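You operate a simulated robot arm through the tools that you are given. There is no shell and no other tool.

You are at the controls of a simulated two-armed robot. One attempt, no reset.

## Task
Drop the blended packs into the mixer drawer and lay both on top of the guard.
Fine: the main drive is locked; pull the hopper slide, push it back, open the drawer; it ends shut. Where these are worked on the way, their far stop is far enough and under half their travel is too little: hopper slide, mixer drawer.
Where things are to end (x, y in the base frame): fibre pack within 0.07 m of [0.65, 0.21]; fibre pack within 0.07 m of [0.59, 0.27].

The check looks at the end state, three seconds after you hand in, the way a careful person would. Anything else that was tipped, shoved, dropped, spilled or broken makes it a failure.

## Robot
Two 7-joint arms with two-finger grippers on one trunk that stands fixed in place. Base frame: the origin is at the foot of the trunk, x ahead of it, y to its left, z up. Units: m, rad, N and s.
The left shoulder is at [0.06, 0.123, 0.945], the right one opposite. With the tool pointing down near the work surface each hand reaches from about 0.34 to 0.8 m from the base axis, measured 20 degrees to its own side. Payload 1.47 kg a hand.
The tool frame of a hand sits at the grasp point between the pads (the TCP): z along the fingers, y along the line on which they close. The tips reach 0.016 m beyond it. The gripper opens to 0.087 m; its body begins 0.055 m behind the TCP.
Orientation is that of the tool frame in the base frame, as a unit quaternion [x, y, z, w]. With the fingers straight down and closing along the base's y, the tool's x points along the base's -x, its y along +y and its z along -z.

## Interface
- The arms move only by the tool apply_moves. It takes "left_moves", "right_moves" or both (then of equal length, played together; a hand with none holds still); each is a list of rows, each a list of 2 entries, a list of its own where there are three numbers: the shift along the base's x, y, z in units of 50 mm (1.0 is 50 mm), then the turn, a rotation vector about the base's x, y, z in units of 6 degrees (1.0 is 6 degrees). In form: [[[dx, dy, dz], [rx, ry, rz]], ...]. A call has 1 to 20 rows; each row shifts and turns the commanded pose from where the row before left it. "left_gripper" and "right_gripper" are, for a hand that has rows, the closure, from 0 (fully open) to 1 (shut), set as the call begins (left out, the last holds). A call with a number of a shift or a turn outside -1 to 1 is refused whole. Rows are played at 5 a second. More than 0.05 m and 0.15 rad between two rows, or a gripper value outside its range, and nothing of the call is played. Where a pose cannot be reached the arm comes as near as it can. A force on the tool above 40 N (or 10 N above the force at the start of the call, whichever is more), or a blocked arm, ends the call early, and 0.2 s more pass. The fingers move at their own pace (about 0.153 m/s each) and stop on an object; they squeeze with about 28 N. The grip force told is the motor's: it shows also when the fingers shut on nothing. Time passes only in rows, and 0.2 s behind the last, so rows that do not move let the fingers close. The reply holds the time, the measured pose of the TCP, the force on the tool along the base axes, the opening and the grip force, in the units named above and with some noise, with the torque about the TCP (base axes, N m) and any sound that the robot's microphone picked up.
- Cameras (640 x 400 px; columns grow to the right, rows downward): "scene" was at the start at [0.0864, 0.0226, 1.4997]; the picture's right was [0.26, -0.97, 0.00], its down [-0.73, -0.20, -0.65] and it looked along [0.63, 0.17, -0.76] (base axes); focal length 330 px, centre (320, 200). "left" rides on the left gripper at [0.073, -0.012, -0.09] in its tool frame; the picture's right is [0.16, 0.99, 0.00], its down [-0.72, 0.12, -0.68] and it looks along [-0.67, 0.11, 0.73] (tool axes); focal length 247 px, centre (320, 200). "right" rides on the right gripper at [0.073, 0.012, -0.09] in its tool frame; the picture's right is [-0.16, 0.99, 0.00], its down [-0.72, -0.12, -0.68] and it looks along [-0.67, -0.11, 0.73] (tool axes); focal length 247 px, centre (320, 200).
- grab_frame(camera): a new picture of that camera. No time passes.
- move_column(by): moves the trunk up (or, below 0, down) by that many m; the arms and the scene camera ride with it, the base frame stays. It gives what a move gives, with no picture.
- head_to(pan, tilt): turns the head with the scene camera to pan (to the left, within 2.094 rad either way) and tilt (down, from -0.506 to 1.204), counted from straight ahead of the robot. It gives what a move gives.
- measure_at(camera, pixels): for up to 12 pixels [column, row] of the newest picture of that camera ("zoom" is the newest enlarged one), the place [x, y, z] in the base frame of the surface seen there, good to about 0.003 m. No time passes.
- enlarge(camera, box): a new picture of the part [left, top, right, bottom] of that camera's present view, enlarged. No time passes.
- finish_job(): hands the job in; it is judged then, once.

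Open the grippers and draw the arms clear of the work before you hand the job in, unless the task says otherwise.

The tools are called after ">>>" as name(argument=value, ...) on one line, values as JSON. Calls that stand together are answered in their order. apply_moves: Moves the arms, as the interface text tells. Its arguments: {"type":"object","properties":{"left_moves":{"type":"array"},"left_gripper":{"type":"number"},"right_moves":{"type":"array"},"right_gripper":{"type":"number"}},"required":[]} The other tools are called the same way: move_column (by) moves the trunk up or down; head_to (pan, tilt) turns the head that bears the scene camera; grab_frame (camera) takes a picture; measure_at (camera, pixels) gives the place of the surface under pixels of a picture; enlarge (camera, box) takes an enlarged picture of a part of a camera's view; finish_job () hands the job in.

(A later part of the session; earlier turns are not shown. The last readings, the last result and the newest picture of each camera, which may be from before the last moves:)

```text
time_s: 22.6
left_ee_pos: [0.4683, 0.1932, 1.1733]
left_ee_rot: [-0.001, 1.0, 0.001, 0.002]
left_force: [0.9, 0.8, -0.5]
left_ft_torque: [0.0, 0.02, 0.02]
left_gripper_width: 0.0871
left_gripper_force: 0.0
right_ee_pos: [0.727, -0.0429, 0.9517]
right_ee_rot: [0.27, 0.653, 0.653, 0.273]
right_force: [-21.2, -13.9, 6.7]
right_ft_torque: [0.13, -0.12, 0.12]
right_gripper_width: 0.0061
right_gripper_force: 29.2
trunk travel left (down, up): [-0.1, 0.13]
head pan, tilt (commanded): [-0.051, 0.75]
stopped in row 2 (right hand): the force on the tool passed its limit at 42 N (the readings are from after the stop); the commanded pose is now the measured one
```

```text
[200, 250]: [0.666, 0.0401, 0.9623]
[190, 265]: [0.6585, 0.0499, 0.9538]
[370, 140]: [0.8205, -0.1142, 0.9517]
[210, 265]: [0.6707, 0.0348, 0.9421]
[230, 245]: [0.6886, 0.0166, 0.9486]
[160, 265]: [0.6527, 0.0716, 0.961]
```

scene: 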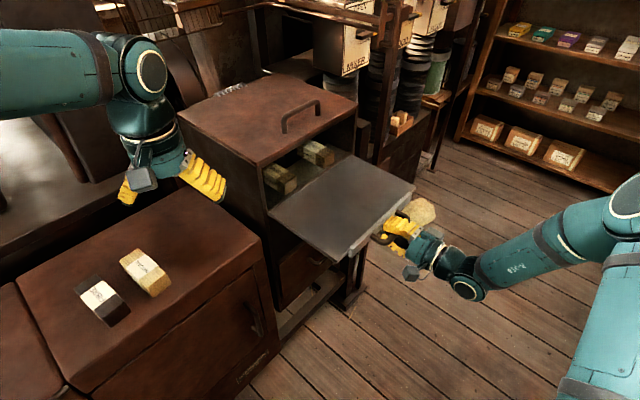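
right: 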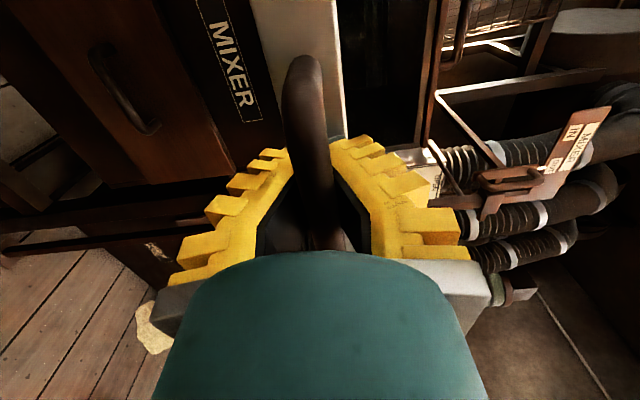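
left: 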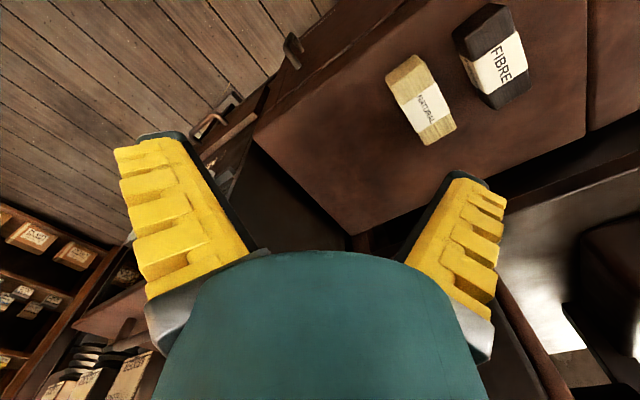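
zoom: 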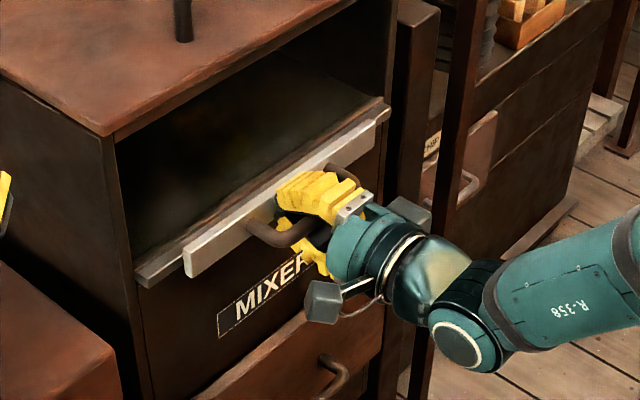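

The slide's strip is back at d≈0.499, same as at the start: shut. I ease back 4 mm, open the fingers around the bar, then withdraw straight out.

>>> apply_moves(right_moves=[[[-0.06, -0.06, 0], [0, 0, 0]]])

>>> apply_moves(right_moves=[[[0, 0, 0], [0, 0, 0]], [[0, 0, 0], [0, 0, 0]], [[0, 0, 0], [0, 0, 0]]], right_gripper=0.3)

>>> grab_frame(camera="right")

```text
time_s: 23.0
left_ee_pos: [0.4707, 0.1929, 1.1723]
left_ee_rot: [-0.001, 1.0, 0.0, 0.0]
left_force: [-0.5, -1.4, 0.0]
left_ft_torque: [-0.01, -0.01, 0.0]
left_gripper_width: 0.0869
left_gripper_force: 0.0
right_ee_pos: [0.725, -0.0454, 0.9525]
right_ee_rot: [0.271, 0.654, 0.653, 0.27]
right_force: [-4.1, -4.9, 3.4]
right_ft_torque: [0.08, -0.07, -0.03]
right_gripper_width: 0.0
right_gripper_force: 28.7
trunk travel left (down, up): [-0.1, 0.13]
head pan, tilt (commanded): [-0.051, 0.75]
```

```text
time_s: 23.8
left_ee_pos: [0.4697, 0.1924, 1.1726]
left_ee_rot: [0.001, 1.0, 0.0, 0.0]
left_force: [-0.1, 1.1, -0.5]
left_ft_torque: [-0.01, -0.01, -0.03]
left_gripper_width: 0.087
left_gripper_force: 0.1
right_ee_pos: [0.7257, -0.0442, 0.9513]
right_ee_rot: [0.273, 0.654, 0.652, 0.271]
right_force: [0.5, 0.7, 0.6]
right_ft_torque: [-0.02, -0.01, -0.02]
right_gripper_width: 0.0655
right_gripper_force: 3.5
trunk travel left (down, up): [-0.1, 0.13]
head pan, tilt (commanded): [-0.051, 0.75]
```

```text
taken
```

right: 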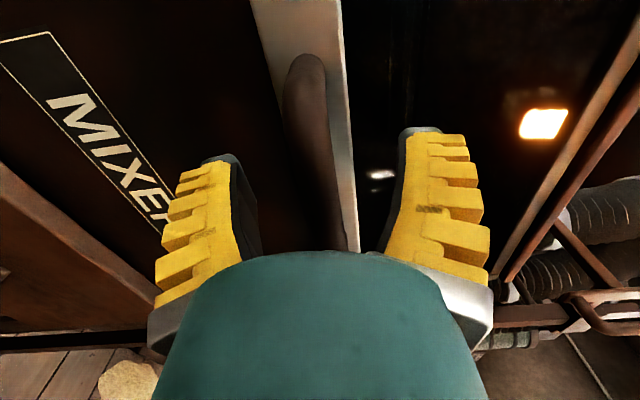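

The bar is free between the fingers. I withdraw 0.16 m straight back, then go down to the drawer handle's height (z≈0.693), keeping the same orientation.

>>> apply_moves(right_moves=[[[-0.57, -0.57, 0], [0, 0, 0]], [[-0.57, -0.57, 0], [0, 0, 0]], [[-0.57, -0.57, 0], [0, 0, 0]], [[-0.57, -0.57, 0], [0, 0, 0]], [[0, 0, -0.86], [0, 0, 0]], [[0, 0, -0.86], [0, 0, 0]], [[0, 0, -0.86], [0, 0, 0]], [[0, 0, -0.86], [0, 0, 0]], [[0, 0, -0.86], [0, 0, 0]], [[0, 0, -0.86], [0, 0, 0]]])

>>> grab_frame(camera="right")

>>> grab_frame(camera="scene")

```text
time_s: 26.0
left_ee_pos: [0.4715, 0.1944, 1.1719]
left_ee_rot: [0.0, 1.0, 0.0, -0.001]
left_force: [0.1, 0.1, 1.4]
left_ft_torque: [-0.01, -0.01, 0.0]
left_gripper_width: 0.0872
left_gripper_force: 0.0
right_ee_pos: [0.612, -0.1594, 0.6918]
right_ee_rot: [0.271, 0.653, 0.653, 0.272]
right_force: [0.1, 0.9, 0.4]
right_ft_torque: [-0.03, 0.01, -0.02]
right_gripper_width: 0.0653
right_gripper_force: 3.6
trunk travel left (down, up): [-0.1, 0.13]
head pan, tilt (commanded): [-0.051, 0.75]
```

```text
taken
```

right: 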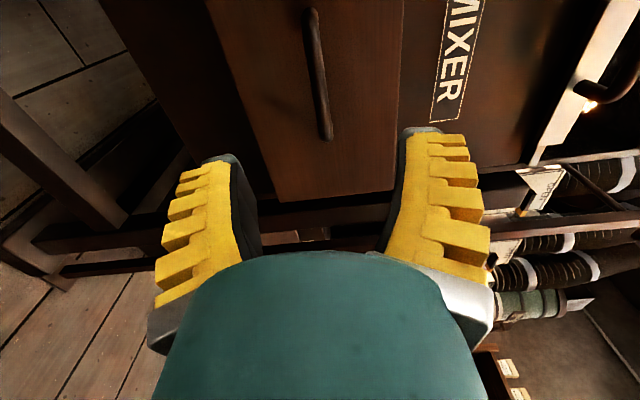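

```text
taken
```

scene: 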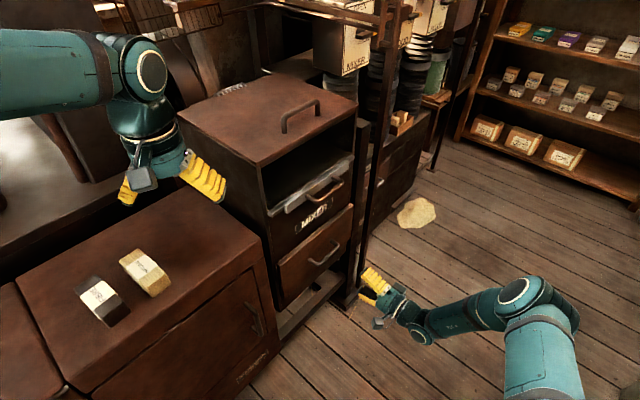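

The drawer handle shows at (317,75) in the right view, in line with the fingers. I measure it before advancing.

>>> measure_at(camera="right", pixels=[[311, 30], [315, 60], [320, 95], [325, 130], [300, 80], [340, 80], [270, 80], [360, 100], [400, 60]])

```text
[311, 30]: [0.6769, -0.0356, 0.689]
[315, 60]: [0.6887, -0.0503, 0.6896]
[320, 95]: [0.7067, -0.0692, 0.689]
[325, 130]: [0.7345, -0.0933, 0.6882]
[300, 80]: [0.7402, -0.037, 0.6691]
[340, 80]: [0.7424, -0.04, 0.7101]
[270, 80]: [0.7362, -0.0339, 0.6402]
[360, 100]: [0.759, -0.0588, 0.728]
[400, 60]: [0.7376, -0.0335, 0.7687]
```

Drawer bar centre is about d=0.458, s=0.545, z=0.689, drawer face at d≈0.497. I advance so the TCP is ~10 mm past the bar (d≈0.468), then close so the bar is caged.

>>> apply_moves(right_moves=[[[0.45, 0.45, -0.06], [0, 0, 0]], [[0.45, 0.45, 0], [0, 0, 0]], [[0.45, 0.45, 0], [0, 0, 0]], [[0.45, 0.45, 0], [0, 0, 0]], [[0.2, 0.2, 0], [0, 0, 0]], [[0.1, 0.1, 0], [0, 0, 0]]])

>>> grab_frame(camera="right")

```text
time_s: 27.4
left_ee_pos: [0.4707, 0.1939, 1.1716]
left_ee_rot: [-0.001, 1.0, -0.001, -0.001]
left_force: [0.4, -0.1, 0.2]
left_ft_torque: [-0.01, 0.0, 0.01]
left_gripper_width: 0.087
left_gripper_force: 0.0
right_ee_pos: [0.7168, -0.0537, 0.6891]
right_ee_rot: [0.272, 0.654, 0.652, 0.271]
right_force: [-0.9, 0.0, 0.4]
right_ft_torque: [-0.01, 0.03, 0.01]
right_gripper_width: 0.0654
right_gripper_force: 3.0
trunk travel left (down, up): [-0.1, 0.13]
head pan, tilt (commanded): [-0.051, 0.75]
```

```text
taken
```

right: 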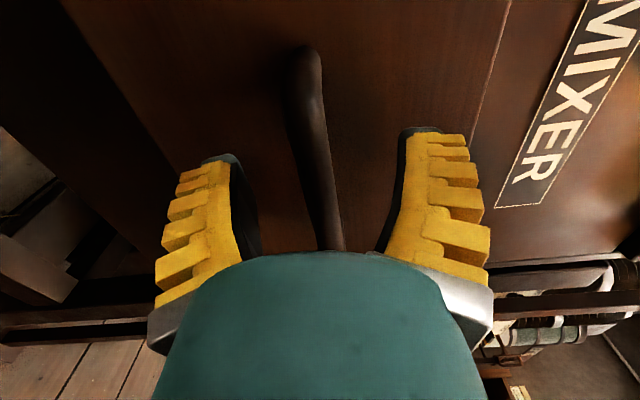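

The bar sits between the open fingers (right view (315,150)) with no contact force. Closing now.

>>> apply_moves(right_moves=[[[0, 0, 0], [0, 0, 0]], [[0, 0, 0], [0, 0, 0]], [[0, 0, 0], [0, 0, 0]], [[0, 0, 0], [0, 0, 0]]], right_gripper=1.0)

```text
time_s: 28.4
left_ee_pos: [0.4698, 0.1925, 1.1719]
left_ee_rot: [0.001, 1.0, 0.0, 0.0]
left_force: [0.4, 0.3, -0.2]
left_ft_torque: [0.01, -0.01, -0.02]
left_gripper_width: 0.0869
left_gripper_force: 0.1
right_ee_pos: [0.718, -0.0532, 0.6905]
right_ee_rot: [0.272, 0.654, 0.652, 0.271]
right_force: [0.3, -0.3, 4.7]
right_ft_torque: [-0.05, 0.05, 0.04]
right_gripper_width: 0.0059
right_gripper_force: 29.5
trunk travel left (down, up): [-0.1, 0.13]
head pan, tilt (commanded): [-0.051, 0.75]
```

Bar is caged (5.9 mm opening, small force). I pull the drawer out gently along (−0.71,−0.71), 12 mm rows.

>>> apply_moves(right_moves=[[[-0.1, -0.1, 0], [0, 0, 0]], [[-0.17, -0.17, 0], [0, 0, 0]], [[-0.17, -0.17, 0], [0, 0, 0]], [[-0.17, -0.17, 0], [0, 0, 0]], [[-0.17, -0.17, 0], [0, 0, 0]], [[-0.17, -0.17, 0], [0, 0, 0]], [[-0.17, -0.17, 0], [0, 0, 0]], [[-0.17, -0.17, 0], [0, 0, 0]], [[-0.17, -0.17, 0], [0, 0, 0]]])

>>> grab_frame(camera="scene")

```text
time_s: 30.4
left_ee_pos: [0.4709, 0.1936, 1.1718]
left_ee_rot: [0.0, 1.0, 0.0, 0.0]
left_force: [-1.0, 0.6, 0.0]
left_ft_torque: [-0.03, 0.02, -0.01]
left_gripper_width: 0.0871
left_gripper_force: 0.0
right_ee_pos: [0.645, -0.1267, 0.6888]
right_ee_rot: [0.272, 0.654, 0.652, 0.271]
right_force: [-0.3, 0.0, 1.6]
right_ft_torque: [-0.04, -0.01, -0.01]
right_gripper_width: 0.0
right_gripper_force: 29.0
trunk travel left (down, up): [-0.1, 0.13]
head pan, tilt (commanded): [-0.051, 0.75]
```

```text
taken
```

scene: 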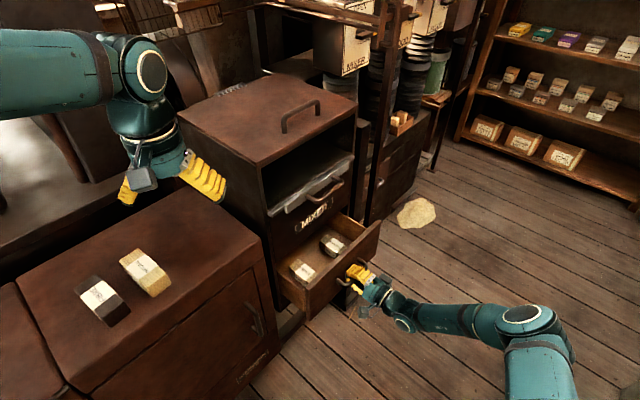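

The drawer is following and both packs are visible inside at scene (302,269) and (332,244). I pull on toward the far stop.

>>> apply_moves(right_moves=[[[-0.17, -0.17, 0], [0, 0, 0]], [[-0.17, -0.17, 0], [0, 0, 0]], [[-0.17, -0.17, 0], [0, 0, 0]], [[-0.17, -0.17, 0], [0, 0, 0]], [[-0.17, -0.17, 0], [0, 0, 0]], [[-0.17, -0.17, 0], [0, 0, 0]], [[-0.17, -0.17, 0], [0, 0, 0]], [[-0.17, -0.17, 0], [0, 0, 0]]])

>>> grab_frame(camera="scene")

>>> enlarge(camera="scene", box=[250, 190, 420, 340])

```text
time_s: 32.2
left_ee_pos: [0.4714, 0.193, 1.1725]
left_ee_rot: [0.0, 1.0, 0.0, 0.0]
left_force: [-0.3, -0.2, 0.1]
left_ft_torque: [0.01, 0.03, 0.01]
left_gripper_width: 0.0871
left_gripper_force: 0.1
right_ee_pos: [0.5756, -0.1949, 0.6902]
right_ee_rot: [0.272, 0.654, 0.652, 0.271]
right_force: [0.7, -1.0, 3.7]
right_ft_torque: [-0.06, 0.0, 0.01]
right_gripper_width: 0.0
right_gripper_force: 28.5
trunk travel left (down, up): [-0.1, 0.13]
head pan, tilt (commanded): [-0.051, 0.75]
```

```text
taken
```

scene: 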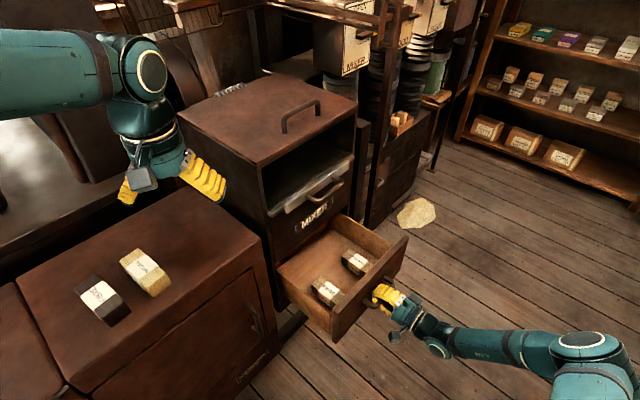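

```text
2.67 times, centred on (335, 265) of scene
```

zoom: 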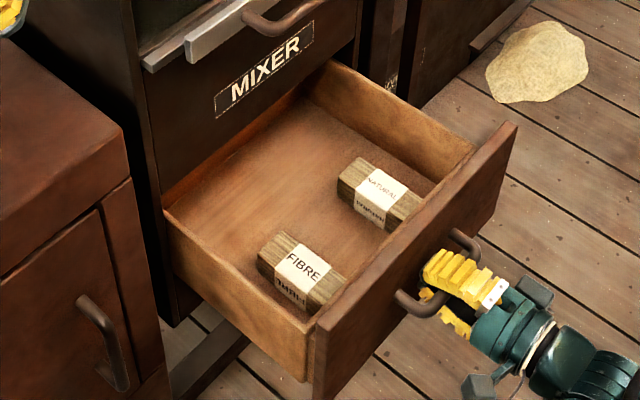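

Both packs lie flat near the drawer's front: FIBRE at zoom (300,272), NATURAL at (378,195). I measure their corners and the drawer walls to plan the left-hand picks.

>>> measure_at(camera="zoom", pixels=[[283, 233], [260, 258], [345, 278], [310, 310], [302, 270], [360, 160], [340, 182], [420, 200], [395, 228], [380, 190], [300, 180], [250, 220]])

>>> measure_at(camera="zoom", pixels=[[170, 215], [305, 345], [400, 240], [330, 70], [460, 150], [510, 130], [320, 350], [230, 90], [290, 25], [200, 40], [420, 140], [270, 330]])

```text
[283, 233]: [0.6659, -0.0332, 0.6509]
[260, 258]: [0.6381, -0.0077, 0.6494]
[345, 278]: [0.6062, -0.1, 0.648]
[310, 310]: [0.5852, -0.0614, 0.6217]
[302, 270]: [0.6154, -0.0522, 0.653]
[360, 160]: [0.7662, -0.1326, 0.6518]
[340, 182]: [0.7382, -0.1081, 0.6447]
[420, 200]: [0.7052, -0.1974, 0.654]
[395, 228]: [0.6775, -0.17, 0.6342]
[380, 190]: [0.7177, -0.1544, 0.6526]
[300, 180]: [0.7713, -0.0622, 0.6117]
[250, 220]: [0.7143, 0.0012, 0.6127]
```

```text
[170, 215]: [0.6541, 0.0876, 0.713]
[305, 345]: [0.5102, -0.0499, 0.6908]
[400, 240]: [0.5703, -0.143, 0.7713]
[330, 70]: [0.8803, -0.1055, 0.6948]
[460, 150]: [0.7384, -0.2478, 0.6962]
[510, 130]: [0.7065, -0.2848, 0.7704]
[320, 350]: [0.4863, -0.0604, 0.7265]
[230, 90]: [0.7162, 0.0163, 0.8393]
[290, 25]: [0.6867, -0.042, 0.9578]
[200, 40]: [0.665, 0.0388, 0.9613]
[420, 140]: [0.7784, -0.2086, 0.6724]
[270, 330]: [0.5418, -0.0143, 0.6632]
```

Packs measure ~0.09×0.042×0.04 m: FIBRE centre ≈(0.620,−0.052), NATURAL ≈(0.720,−0.151), tops at z≈0.652. I want more room from the slide handle above, so I pull the drawer on toward its stop.

>>> apply_moves(right_moves=[[[-0.14, -0.14, 0], [0, 0, 0]], [[-0.14, -0.14, 0], [0, 0, 0]], [[-0.14, -0.14, 0], [0, 0, 0]], [[-0.14, -0.14, 0], [0, 0, 0]], [[-0.14, -0.14, 0], [0, 0, 0]], [[-0.14, -0.14, 0], [0, 0, 0]]])

>>> enlarge(camera="scene", box=[250, 190, 420, 340])

```text
time_s: 33.7
left_ee_pos: [0.4723, 0.1929, 1.1726]
left_ee_rot: [0.0, 1.0, 0.001, 0.0]
left_force: [0.5, 0.1, -0.4]
left_ft_torque: [0.02, -0.01, -0.02]
left_gripper_width: 0.0871
left_gripper_force: 0.0
right_ee_pos: [0.5389, -0.2311, 0.6896]
right_ee_rot: [0.27, 0.652, 0.655, 0.269]
right_force: [18.0, 13.8, -10.0]
right_ft_torque: [0.14, -0.15, -0.09]
right_gripper_width: 0.0062
right_gripper_force: 29.0
trunk travel left (down, up): [-0.1, 0.13]
head pan, tilt (commanded): [-0.051, 0.75]
stopped in row 6 (right hand): the force on the tool passed its limit at 45 N (the readings are from after the stop); the commanded pose is now the measured one
```

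```text
2.67 times, centred on (335, 265) of scene
```

zoom: 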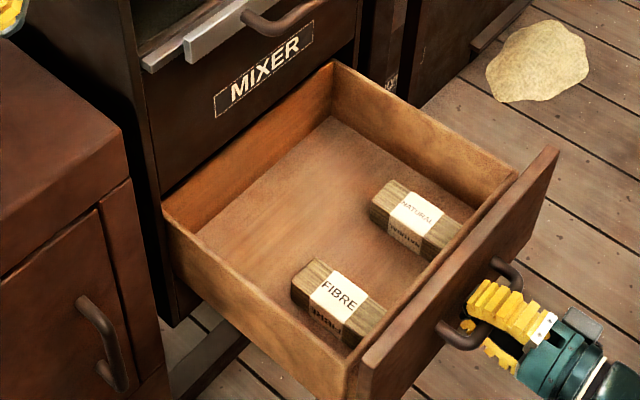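

The drawer hit its far stop (45 N) and is fully open. I ease forward 3 mm to relieve the bar, then open the right fingers.

>>> apply_moves(right_moves=[[[0.06, 0.06, 0], [0, 0, 0]]])

>>> apply_moves(right_moves=[[[0, 0, 0], [0, 0, 0]], [[0, 0, 0], [0, 0, 0]], [[0, 0, 0], [0, 0, 0]]], right_gripper=0.3)

>>> grab_frame(camera="right")

```text
time_s: 34.1
left_ee_pos: [0.4711, 0.1938, 1.1725]
left_ee_rot: [0.0, 1.0, 0.0, 0.001]
left_force: [-0.1, -0.1, 0.4]
left_ft_torque: [0.02, 0.0, 0.01]
left_gripper_width: 0.0872
left_gripper_force: 0.1
right_ee_pos: [0.5398, -0.2315, 0.6898]
right_ee_rot: [0.27, 0.653, 0.655, 0.269]
right_force: [-0.8, 1.1, -6.2]
right_ft_torque: [0.08, -0.06, 0.0]
right_gripper_width: 0.0058
right_gripper_force: 28.2
trunk travel left (down, up): [-0.1, 0.13]
head pan, tilt (commanded): [-0.051, 0.75]
```

```text
time_s: 34.9
left_ee_pos: [0.471, 0.1944, 1.171]
left_ee_rot: [0.0, 1.0, 0.0, 0.0]
left_force: [-0.5, 0.5, 0.0]
left_ft_torque: [0.0, -0.01, -0.01]
left_gripper_width: 0.087
left_gripper_force: 0.0
right_ee_pos: [0.5387, -0.2316, 0.6915]
right_ee_rot: [0.269, 0.652, 0.655, 0.27]
right_force: [0.6, 0.1, 1.2]
right_ft_torque: [0.01, 0.0, -0.01]
right_gripper_width: 0.0654
right_gripper_force: 2.8
trunk travel left (down, up): [-0.1, 0.13]
head pan, tilt (commanded): [-0.051, 0.75]
```

```text
taken
```

right: 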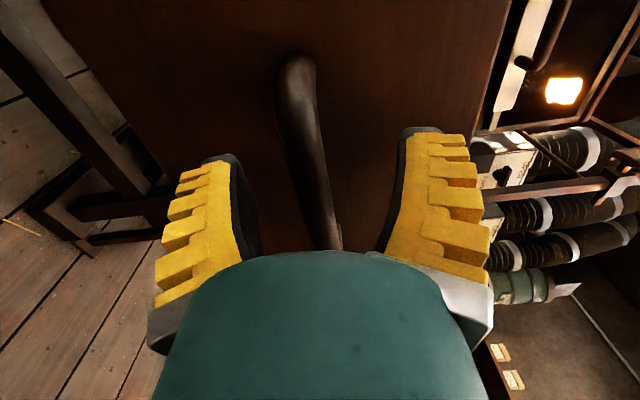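

Bar is free. I withdraw the right hand 80 mm straight back, then move it 0.15 m to the right, out of the left arm's way, at the same height.

>>> apply_moves(right_moves=[[[-0.38, -0.38, 0], [0, 0, 0]], [[-0.38, -0.38, 0], [0, 0, 0]], [[-0.38, -0.38, 0], [0, 0, 0]], [[0, -0.7, 0], [0, 0, 0]], [[0, -0.7, 0], [0, 0, 0]], [[0, -0.7, 0], [0, 0, 0]], [[0, -0.7, 0], [0, 0, 0]]])

>>> grab_frame(camera="scene")

```text
time_s: 36.5
left_ee_pos: [0.4709, 0.1943, 1.172]
left_ee_rot: [-0.001, 1.0, 0.0, -0.001]
left_force: [0.2, -1.2, -0.2]
left_ft_torque: [0.02, -0.02, 0.01]
left_gripper_width: 0.087
left_gripper_force: 0.1
right_ee_pos: [0.4825, -0.4301, 0.6926]
right_ee_rot: [0.27, 0.652, 0.655, 0.27]
right_force: [0.0, -1.0, -1.4]
right_ft_torque: [-0.05, 0.03, 0.0]
right_gripper_width: 0.0654
right_gripper_force: 3.5
trunk travel left (down, up): [-0.1, 0.13]
head pan, tilt (commanded): [-0.051, 0.75]
```

```text
taken
```

scene: 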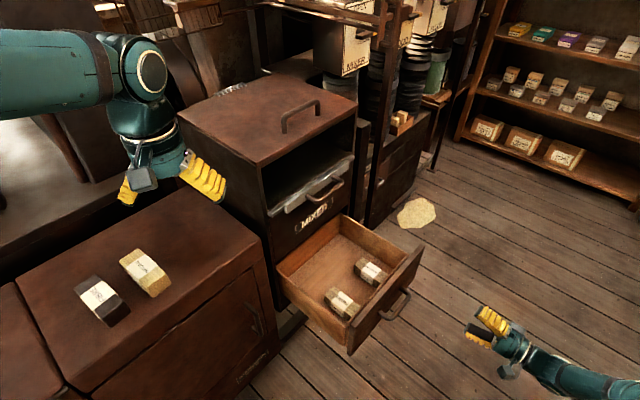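

Right hand is clear and the drawer stays open. I zoom on the drawer and re-measure pack corners and wall edges.

>>> enlarge(camera="scene", box=[260, 200, 440, 360])

```text
2.50 times, centred on (350, 280) of scene
```

zoom: 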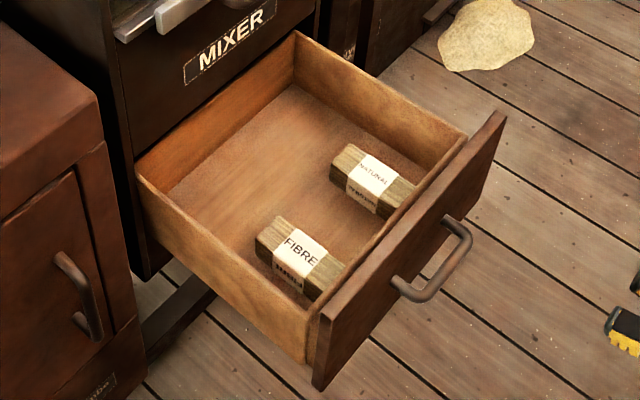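

>>> measure_at(camera="zoom", pixels=[[279, 219], [259, 240], [340, 266], [318, 292], [300, 250], [352, 147], [332, 168], [410, 186], [388, 213], [372, 177], [270, 170], [220, 200]])

>>> measure_at(camera="zoom", pixels=[[140, 185], [230, 258], [305, 328], [312, 320], [400, 235], [460, 140], [390, 85], [300, 40], [330, 310], [500, 118], [440, 270], [405, 285]])

```text
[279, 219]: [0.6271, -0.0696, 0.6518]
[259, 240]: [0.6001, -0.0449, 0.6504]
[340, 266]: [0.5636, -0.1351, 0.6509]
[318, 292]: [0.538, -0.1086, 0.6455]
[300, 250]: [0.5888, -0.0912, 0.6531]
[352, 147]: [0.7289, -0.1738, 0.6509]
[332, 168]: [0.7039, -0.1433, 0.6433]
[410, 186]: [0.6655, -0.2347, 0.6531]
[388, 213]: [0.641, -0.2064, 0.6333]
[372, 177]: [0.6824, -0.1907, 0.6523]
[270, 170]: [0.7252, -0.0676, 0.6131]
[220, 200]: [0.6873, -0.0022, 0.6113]
```

```text
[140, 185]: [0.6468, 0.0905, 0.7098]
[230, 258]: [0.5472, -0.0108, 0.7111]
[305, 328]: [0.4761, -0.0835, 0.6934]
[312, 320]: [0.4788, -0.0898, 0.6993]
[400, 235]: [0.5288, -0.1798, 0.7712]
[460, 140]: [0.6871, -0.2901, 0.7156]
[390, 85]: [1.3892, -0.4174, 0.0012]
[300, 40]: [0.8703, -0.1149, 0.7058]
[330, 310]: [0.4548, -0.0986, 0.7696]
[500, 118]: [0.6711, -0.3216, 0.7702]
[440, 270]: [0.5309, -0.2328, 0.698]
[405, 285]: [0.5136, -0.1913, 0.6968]
```

FIBRE pack centre is (0.582,−0.090), NATURAL (0.685,−0.190), both with long axis along (0.71,0.71), tops z≈0.651, front panel top z≈0.771 at d≈0.25–0.27. The wrist camera must face the mixer side to clear the panel, so I yaw the left hand by −135°, starting with −90° in free air.

>>> apply_moves(left_moves=[[[0, 0, 0], [0, 0, -1]], [[0, 0, 0], [0, 0, -1]], [[0, 0, 0], [0, 0, -1]], [[0, 0, 0], [0, 0, -1]], [[0, 0, 0], [0, 0, -1]], [[0, 0, 0], [0, 0, -1]], [[0, 0, 0], [0, 0, -1]], [[0, 0, 0], [0, 0, -1]], [[0, 0, 0], [0, 0, -1]], [[0, 0, 0], [0, 0, -1]], [[0, 0, 0], [0, 0, -1]], [[0, 0, 0], [0, 0, -1]], [[0, 0, 0], [0, 0, -1]], [[0, 0, 0], [0, 0, -1]], [[0, 0, 0], [0, 0, -1]]], left_gripper=0.2)

>>> grab_frame(camera="left")

```text
time_s: 39.7
left_ee_pos: [0.4709, 0.1939, 1.1721]
left_ee_rot: [0.708, 0.706, 0.0, 0.0]
left_force: [0.0, -0.9, 0.6]
left_ft_torque: [0.0, -0.01, 0.01]
left_gripper_width: 0.0727
left_gripper_force: 2.5
right_ee_pos: [0.4807, -0.4297, 0.6923]
right_ee_rot: [0.269, 0.652, 0.655, 0.27]
right_force: [-0.8, 0.8, 0.2]
right_ft_torque: [0.01, 0.07, 0.0]
right_gripper_width: 0.0654
right_gripper_force: 3.0
trunk travel left (down, up): [-0.1, 0.13]
head pan, tilt (commanded): [-0.051, 0.75]
```

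```text
taken
```

left: 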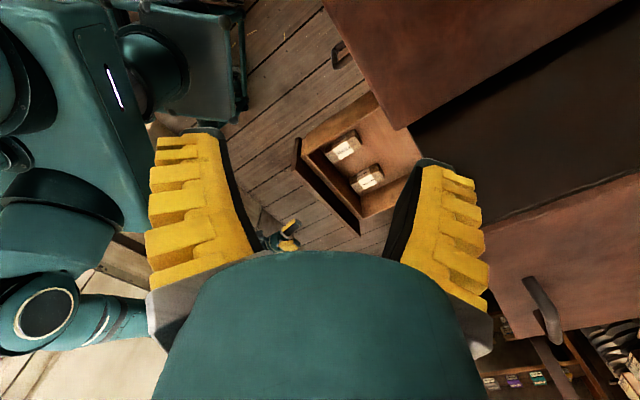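

The −90° yaw was reached cleanly, with the open drawer visible in the left view at (355,165). I continue the remaining −45°.

>>> apply_moves(left_moves=[[[0, 0, 0], [0, 0, -0.9375]], [[0, 0, 0], [0, 0, -0.9375]], [[0, 0, 0], [0, 0, -0.9375]], [[0, 0, 0], [0, 0, -0.9375]], [[0, 0, 0], [0, 0, -0.9375]], [[0, 0, 0], [0, 0, -0.9375]], [[0, 0, 0], [0, 0, -0.9375]], [[0, 0, 0], [0, 0, -0.9375]]])

>>> grab_frame(camera="scene")

```text
time_s: 41.5
left_ee_pos: [0.4701, 0.1941, 1.172]
left_ee_rot: [0.924, 0.382, 0.0, 0.0]
left_force: [-0.7, -0.2, 0.7]
left_ft_torque: [-0.02, -0.03, 0.0]
left_gripper_width: 0.0734
left_gripper_force: 2.2
right_ee_pos: [0.4811, -0.4288, 0.6924]
right_ee_rot: [0.269, 0.653, 0.655, 0.27]
right_force: [-0.4, 0.1, -0.7]
right_ft_torque: [0.01, -0.02, 0.01]
right_gripper_width: 0.0652
right_gripper_force: 3.3
trunk travel left (down, up): [-0.1, 0.13]
head pan, tilt (commanded): [-0.051, 0.75]
```

```text
taken
```

scene: 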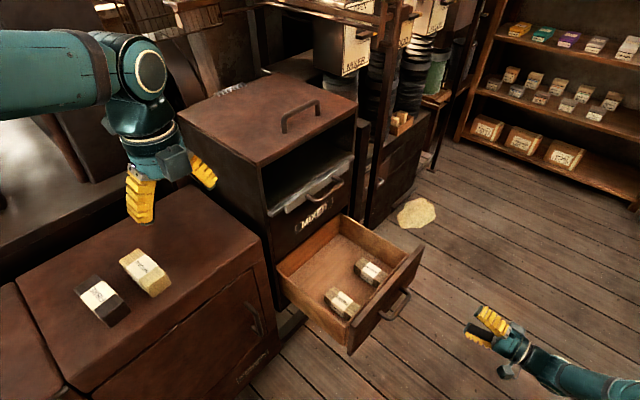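

Yaw is exact (tool x along (0.71,0.71), y along (0.71,−0.71)). I move the left hand at the current height (tips above the mixer top) over the FIBRE pack at (0.582,−0.090), then start down to z≈0.95.

>>> apply_moves(left_moves=[[[0.32, -0.811, 0], [0, 0, 0]], [[0.32, -0.811, 0], [0, 0, 0]], [[0.32, -0.811, 0], [0, 0, 0]], [[0.32, -0.811, 0], [0, 0, 0]], [[0.32, -0.811, 0], [0, 0, 0]], [[0.32, -0.811, 0], [0, 0, 0]], [[0.32, -0.811, 0], [0, 0, 0]], [[0, 0, -0.8], [0, 0, 0]], [[0, 0, -0.8], [0, 0, 0]], [[0, 0, -0.8], [0, 0, 0]], [[0, 0, -0.8], [0, 0, 0]], [[0, 0, -0.8], [0, 0, 0]]])

>>> grab_frame(camera="scene")

>>> grab_frame(camera="left")

```text
time_s: 44.1
left_ee_pos: [0.5829, -0.091, 0.9726]
left_ee_rot: [0.924, 0.383, 0.0, 0.0]
left_force: [-0.4, -0.4, -0.3]
left_ft_torque: [0.04, -0.03, 0.03]
left_gripper_width: 0.0733
left_gripper_force: 2.7
right_ee_pos: [0.4821, -0.4284, 0.6917]
right_ee_rot: [0.269, 0.653, 0.655, 0.27]
right_force: [-0.8, -0.2, -0.2]
right_ft_torque: [0.0, 0.0, 0.02]
right_gripper_width: 0.0653
right_gripper_force: 2.5
trunk travel left (down, up): [-0.1, 0.13]
head pan, tilt (commanded): [-0.051, 0.75]
```

```text
taken
```

scene: 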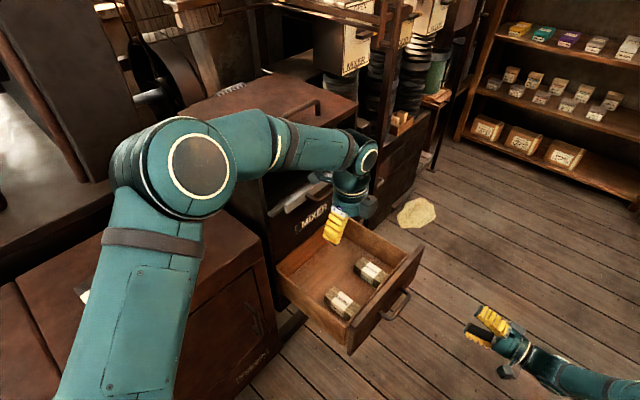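

```text
taken
```

left: 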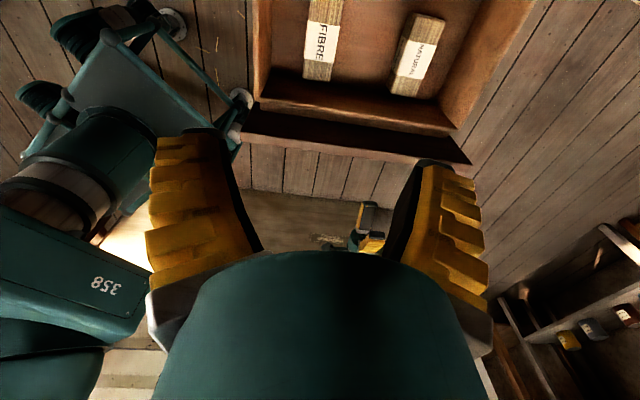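

The hand is over the drawer and the FIBRE pack is centred at column ~322 in the left view. Before going down I check how much clearance the elbow/forearm has from the guard and mixer.

>>> measure_at(camera="scene", pixels=[[200, 165], [250, 145], [300, 145], [345, 150], [180, 205], [150, 260], [235, 185], [270, 165], [355, 190], [345, 230], [368, 158]])

>>> measure_at(camera="left", pixels=[[322, 40], [318, 78], [415, 60], [350, 128], [360, 105]])

```text
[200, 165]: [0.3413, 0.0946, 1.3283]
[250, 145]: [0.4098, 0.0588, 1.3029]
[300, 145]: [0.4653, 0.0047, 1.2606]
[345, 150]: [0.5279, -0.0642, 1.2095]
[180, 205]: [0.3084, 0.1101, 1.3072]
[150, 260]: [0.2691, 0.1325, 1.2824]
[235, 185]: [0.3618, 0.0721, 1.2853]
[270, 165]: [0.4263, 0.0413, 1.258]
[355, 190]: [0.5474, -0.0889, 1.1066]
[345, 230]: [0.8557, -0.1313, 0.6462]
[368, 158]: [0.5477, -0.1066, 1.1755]
```

```text
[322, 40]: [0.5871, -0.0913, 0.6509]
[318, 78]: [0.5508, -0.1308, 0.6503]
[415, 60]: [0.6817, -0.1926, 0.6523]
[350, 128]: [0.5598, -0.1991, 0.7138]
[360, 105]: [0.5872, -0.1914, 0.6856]
```

Arm is well clear (elbow at z≈1.3, forward of the guard's front). Pack's label measures (0.587,−0.091,0.651), matching. I lower to z≈0.80 and check alignment again.

>>> apply_moves(left_moves=[[[0, 0, -0.86], [0, 0, 0]], [[0, 0, -0.86], [0, 0, 0]], [[0, 0, -0.86], [0, 0, 0]], [[0, 0, -0.86], [0, 0, 0]]])

>>> grab_frame(camera="scene")

>>> grab_frame(camera="left")

```text
time_s: 45.1
left_ee_pos: [0.5835, -0.0915, 0.7971]
left_ee_rot: [0.924, 0.382, 0.0, 0.0]
left_force: [-0.4, -0.4, -0.6]
left_ft_torque: [0.01, 0.05, 0.02]
left_gripper_width: 0.0729
left_gripper_force: 2.6
right_ee_pos: [0.4822, -0.4296, 0.6923]
right_ee_rot: [0.27, 0.653, 0.655, 0.269]
right_force: [-0.8, -0.4, 0.5]
right_ft_torque: [0.02, 0.0, -0.01]
right_gripper_width: 0.0655
right_gripper_force: 2.8
trunk travel left (down, up): [-0.1, 0.13]
head pan, tilt (commanded): [-0.051, 0.75]
```

```text
taken
```

scene: 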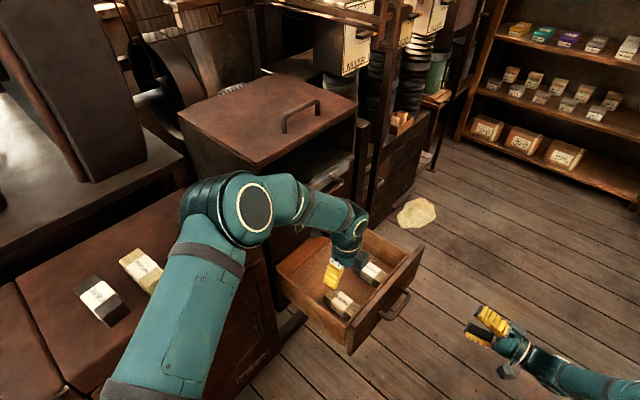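

```text
taken
```

left: 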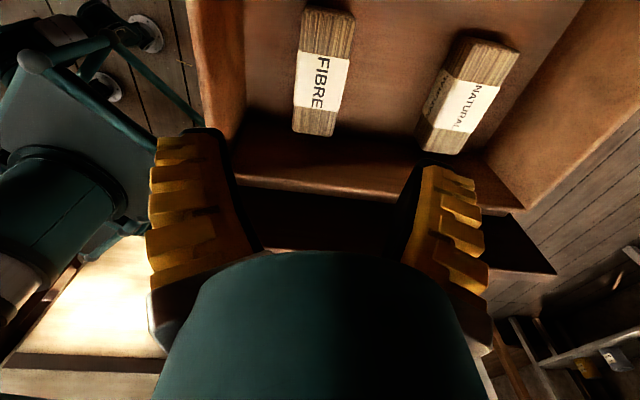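

Now I check the elbow's clearance to the guard again and re-measure the pack from this closer view.

>>> measure_at(camera="scene", pixels=[[250, 205], [195, 205], [210, 190], [225, 240], [190, 300], [290, 195], [340, 215], [160, 380]])

>>> measure_at(camera="left", pixels=[[325, 80], [308, 12], [352, 18], [295, 132], [334, 134], [320, 85], [460, 95], [220, 120], [330, 170], [330, 185]])

```text
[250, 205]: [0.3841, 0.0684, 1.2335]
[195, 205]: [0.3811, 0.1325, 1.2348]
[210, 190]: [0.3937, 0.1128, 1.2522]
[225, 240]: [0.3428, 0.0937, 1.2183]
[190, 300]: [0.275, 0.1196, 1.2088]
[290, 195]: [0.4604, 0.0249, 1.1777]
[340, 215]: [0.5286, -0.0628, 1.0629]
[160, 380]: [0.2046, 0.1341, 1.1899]
```

```text
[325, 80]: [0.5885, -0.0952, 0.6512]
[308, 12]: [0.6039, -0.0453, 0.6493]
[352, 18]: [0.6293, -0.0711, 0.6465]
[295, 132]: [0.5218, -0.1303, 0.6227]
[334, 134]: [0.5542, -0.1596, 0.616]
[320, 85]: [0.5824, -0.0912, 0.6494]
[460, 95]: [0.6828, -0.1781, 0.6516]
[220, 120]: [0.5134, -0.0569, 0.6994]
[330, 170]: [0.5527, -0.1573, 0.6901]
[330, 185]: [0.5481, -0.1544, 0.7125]
```

TCP is centred on the pack laterally (s=0.477). I shift 6 mm toward the drawer's back for panel clearance and go down to z≈0.636 with ~73 mm opening.

>>> apply_moves(left_moves=[[[0.085, 0.085, -0.4], [0, 0, 0]], [[0, 0, -0.7], [0, 0, 0]], [[0, 0, -0.7], [0, 0, 0]], [[0, 0, -0.6], [0, 0, 0]], [[0, 0, -0.4], [0, 0, 0]], [[0, 0, -0.4], [0, 0, 0]]])

>>> grab_frame(camera="left")

>>> enlarge(camera="scene", box=[220, 170, 440, 360])

```text
time_s: 46.5
left_ee_pos: [0.5877, -0.0877, 0.6408]
left_ee_rot: [0.924, 0.383, 0.0, 0.0]
left_force: [-0.4, 0.0, -0.1]
left_ft_torque: [0.01, -0.02, 0.0]
left_gripper_width: 0.073
left_gripper_force: 3.1
right_ee_pos: [0.4816, -0.4303, 0.6918]
right_ee_rot: [0.269, 0.652, 0.655, 0.269]
right_force: [-0.5, 0.3, -0.1]
right_ft_torque: [0.0, -0.02, -0.01]
right_gripper_width: 0.0653
right_gripper_force: 3.5
trunk travel left (down, up): [-0.1, 0.13]
head pan, tilt (commanded): [-0.051, 0.75]
```

```text
taken
```

left: 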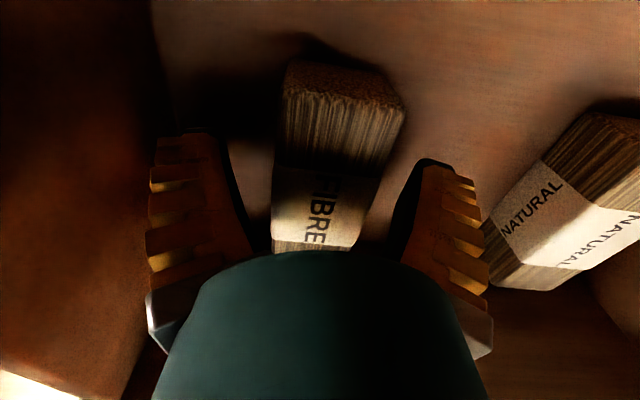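

```text
2.11 times, centred on (330, 265) of scene
```

zoom: 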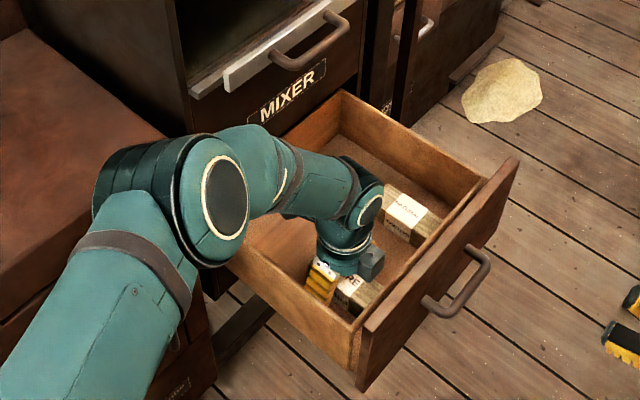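

The pack is between the fingers with no contact. I lower 5 mm more, then close on it.

>>> apply_moves(left_moves=[[[0, 0, -0.1], [0, 0, 0]]])

>>> apply_moves(left_moves=[[[0, 0, 0], [0, 0, 0]], [[0, 0, 0], [0, 0, 0]], [[0, 0, 0], [0, 0, 0]], [[0, 0, 0], [0, 0, 0]]], left_gripper=0.9)

>>> grab_frame(camera="left")

```text
time_s: 46.9
left_ee_pos: [0.5873, -0.0869, 0.6348]
left_ee_rot: [0.924, 0.383, 0.0, 0.001]
left_force: [-0.6, -0.7, 1.3]
left_ft_torque: [0.03, 0.0, 0.01]
left_gripper_width: 0.0734
left_gripper_force: 2.7
right_ee_pos: [0.4807, -0.4291, 0.6929]
right_ee_rot: [0.268, 0.653, 0.655, 0.27]
right_force: [-0.2, -0.1, -0.1]
right_ft_torque: [0.01, 0.05, 0.01]
right_gripper_width: 0.0654
right_gripper_force: 2.9
trunk travel left (down, up): [-0.1, 0.13]
head pan, tilt (commanded): [-0.051, 0.75]
```

```text
time_s: 47.9
left_ee_pos: [0.5867, -0.0878, 0.6358]
left_ee_rot: [0.924, 0.383, 0.0, -0.001]
left_force: [0.3, -0.3, -0.4]
left_ft_torque: [0.01, -0.02, -0.01]
left_gripper_width: 0.0407
left_gripper_force: 28.1
right_ee_pos: [0.4813, -0.4295, 0.6925]
right_ee_rot: [0.269, 0.653, 0.654, 0.27]
right_force: [-0.8, -1.4, 0.8]
right_ft_torque: [0.0, 0.04, 0.03]
right_gripper_width: 0.0655
right_gripper_force: 3.1
trunk travel left (down, up): [-0.1, 0.13]
head pan, tilt (commanded): [-0.051, 0.75]
```

```text
taken
```

left: 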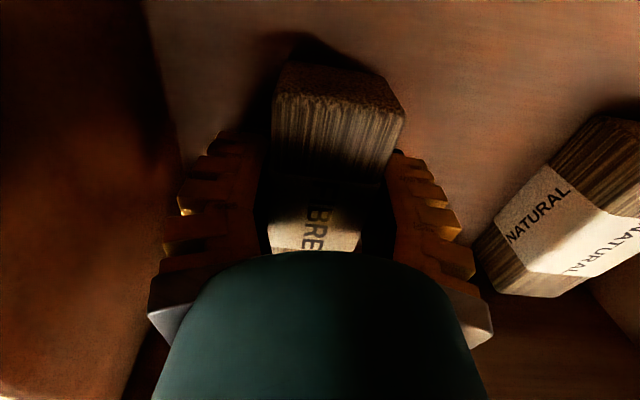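

The pack is held (40.7 mm, 28 N). I lift it straight up to z≈0.82 and look.

>>> apply_moves(left_moves=[[[0, 0, 0.3], [0, 0, 0]], [[0, 0, 0.6], [0, 0, 0]], [[0, 0, 0.7], [0, 0, 0]], [[0, 0, 0.7], [0, 0, 0]], [[0, 0, 0.7], [0, 0, 0]], [[0, 0, 0.7], [0, 0, 0]]])

>>> grab_frame(camera="left")

>>> grab_frame(camera="scene")

```text
time_s: 49.3
left_ee_pos: [0.5869, -0.0896, 0.8183]
left_ee_rot: [0.924, 0.383, 0.0, 0.0]
left_force: [-0.8, 0.3, 0.4]
left_ft_torque: [-0.02, -0.02, -0.03]
left_gripper_width: 0.0157
left_gripper_force: 5.5
right_ee_pos: [0.4808, -0.4288, 0.6925]
right_ee_rot: [0.27, 0.653, 0.654, 0.27]
right_force: [-0.3, -0.3, 0.2]
right_ft_torque: [0.01, 0.0, 0.04]
right_gripper_width: 0.0655
right_gripper_force: 3.0
trunk travel left (down, up): [-0.1, 0.13]
head pan, tilt (commanded): [-0.051, 0.75]
```

```text
taken
```

left: 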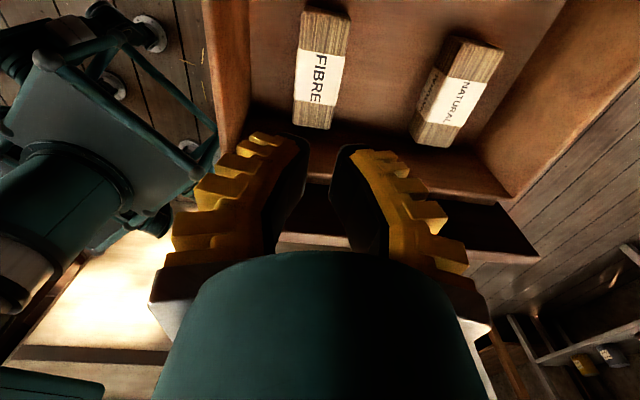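

```text
taken
```

scene: 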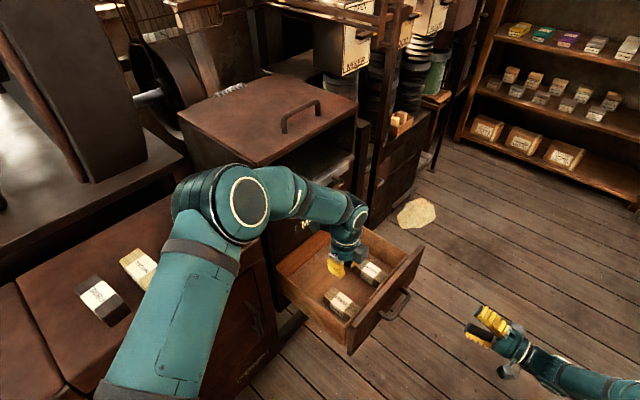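

The pack slipped out: opening went to 15.7 mm and both packs are still lying in the drawer at left view (320,70) and (457,92). I reopen the fingers and re-measure it for a deeper, slower grip.

>>> apply_moves(left_moves=[[[0, 0, 0], [0, 0, 0]], [[0, 0, 0], [0, 0, 0]], [[0, 0, 0], [0, 0, 0]]], left_gripper=0.2)

>>> enlarge(camera="left", box=[220, 0, 540, 200])

>>> measure_at(camera="zoom", pixels=[[172, 22], [255, 38], [150, 245], [220, 255], [200, 130], [210, 180], [450, 80], [550, 100], [385, 275], [460, 290], [130, 300], [300, 200]])

```text
time_s: 50.1
left_ee_pos: [0.5872, -0.0888, 0.8189]
left_ee_rot: [0.924, 0.383, 0.0, 0.001]
left_force: [-0.1, -0.5, 0.3]
left_ft_torque: [0.0, -0.01, -0.01]
left_gripper_width: 0.0729
left_gripper_force: 2.6
right_ee_pos: [0.4819, -0.4292, 0.6925]
right_ee_rot: [0.269, 0.653, 0.655, 0.27]
right_force: [-0.1, -0.2, 0.5]
right_ft_torque: [-0.02, -0.01, -0.02]
right_gripper_width: 0.0654
right_gripper_force: 2.9
trunk travel left (down, up): [-0.1, 0.13]
head pan, tilt (commanded): [-0.051, 0.75]
```

```text
2.00 times, centred on (380, 100) of left
```

zoom: 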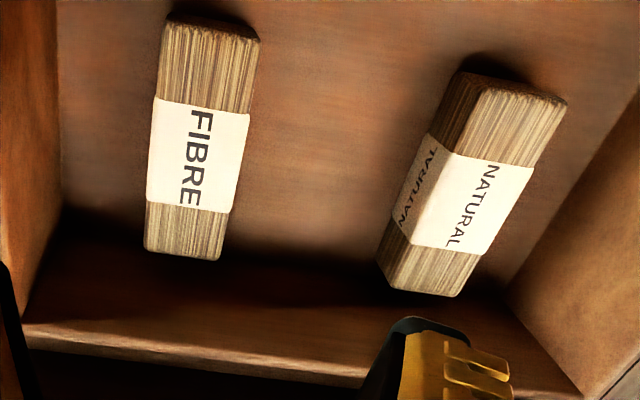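

```text
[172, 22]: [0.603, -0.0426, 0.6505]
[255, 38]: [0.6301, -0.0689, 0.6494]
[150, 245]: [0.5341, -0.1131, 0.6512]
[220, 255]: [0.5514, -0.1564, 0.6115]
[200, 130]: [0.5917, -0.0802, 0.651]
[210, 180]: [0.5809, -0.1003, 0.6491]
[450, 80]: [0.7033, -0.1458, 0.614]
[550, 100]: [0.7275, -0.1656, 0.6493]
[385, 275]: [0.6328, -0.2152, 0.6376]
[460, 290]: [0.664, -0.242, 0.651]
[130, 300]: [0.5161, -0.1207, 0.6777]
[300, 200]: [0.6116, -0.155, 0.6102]
```

The pack hasn't moved noticeably (centre ≈(0.582,−0.091), floor z≈0.611). I go down again, centred and deeper (TCP z≈0.631, tips ~4 mm above the drawer floor).

>>> apply_moves(left_moves=[[[-0.08, -0.02, -0.7], [0, 0, 0]], [[0, 0, -0.8], [0, 0, 0]], [[0, 0, -0.8], [0, 0, 0]], [[0, 0, -0.7], [0, 0, 0]], [[0, 0, -0.5], [0, 0, 0]], [[0, 0, -0.24], [0, 0, 0]]])

>>> apply_moves(left_moves=[[[0, 0, 0], [0, 0, 0]], [[0, 0, 0], [0, 0, 0]], [[0, 0, 0], [0, 0, 0]], [[0, 0, 0], [0, 0, 0]], [[0, 0, 0], [0, 0, 0]], [[0, 0, 0], [0, 0, 0]]], left_gripper=1.0)

>>> grab_frame(camera="left")

```text
time_s: 51.5
left_ee_pos: [0.5829, -0.0864, 0.6313]
left_ee_rot: [0.924, 0.383, 0.0, 0.0]
left_force: [0.1, 0.3, -0.5]
left_ft_torque: [-0.01, 0.0, 0.03]
left_gripper_width: 0.0727
left_gripper_force: 1.9
right_ee_pos: [0.4811, -0.4291, 0.6914]
right_ee_rot: [0.269, 0.652, 0.655, 0.27]
right_force: [-0.9, 0.1, 0.0]
right_ft_torque: [0.04, 0.0, -0.03]
right_gripper_width: 0.0656
right_gripper_force: 3.3
trunk travel left (down, up): [-0.1, 0.13]
head pan, tilt (commanded): [-0.051, 0.75]
```

```text
time_s: 52.9
left_ee_pos: [0.583, -0.088, 0.6313]
left_ee_rot: [0.923, 0.385, 0.0, 0.0]
left_force: [0.6, 0.5, -1.2]
left_ft_torque: [0.02, 0.03, -0.03]
left_gripper_width: 0.041
left_gripper_force: 28.1
right_ee_pos: [0.4812, -0.4292, 0.6916]
right_ee_rot: [0.269, 0.653, 0.655, 0.27]
right_force: [-0.4, 0.1, 0.9]
right_ft_torque: [0.01, 0.0, -0.04]
right_gripper_width: 0.0656
right_gripper_force: 3.6
trunk travel left (down, up): [-0.1, 0.13]
head pan, tilt (commanded): [-0.051, 0.75]
```

```text
taken
```

left: 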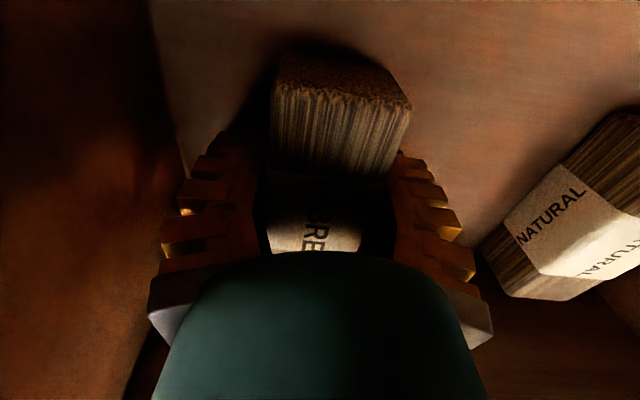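

Gripped again at 41 mm, 28 N. I lift very slowly (4 mm rows) and check the opening and load.

>>> apply_moves(left_moves=[[[0, 0, 0.04], [0, 0, 0]], [[0, 0, 0.06], [0, 0, 0]], [[0, 0, 0.08], [0, 0, 0]], [[0, 0, 0.08], [0, 0, 0]], [[0, 0, 0.08], [0, 0, 0]], [[0, 0, 0.08], [0, 0, 0]]])

>>> grab_frame(camera="left")

```text
time_s: 54.3
left_ee_pos: [0.583, -0.0862, 0.6538]
left_ee_rot: [0.924, 0.383, 0.001, 0.001]
left_force: [-0.2, -0.1, 0.0]
left_ft_torque: [0.0, 0.0, 0.02]
left_gripper_width: 0.0409
left_gripper_force: 27.6
right_ee_pos: [0.481, -0.4292, 0.6914]
right_ee_rot: [0.269, 0.652, 0.655, 0.271]
right_force: [0.3, -0.7, 0.6]
right_ft_torque: [-0.01, 0.0, 0.02]
right_gripper_width: 0.0654
right_gripper_force: 3.2
trunk travel left (down, up): [-0.1, 0.13]
head pan, tilt (commanded): [-0.051, 0.75]
```

```text
taken
```

left: 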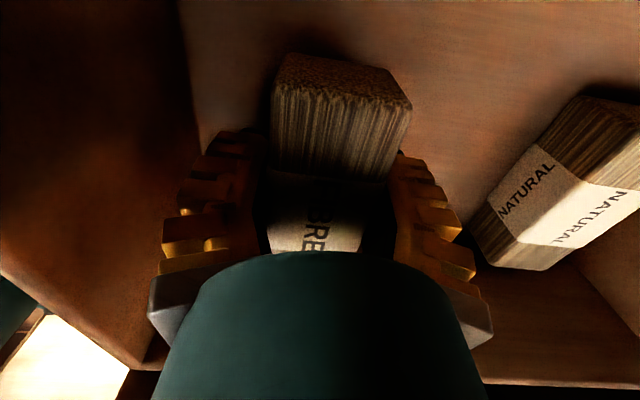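

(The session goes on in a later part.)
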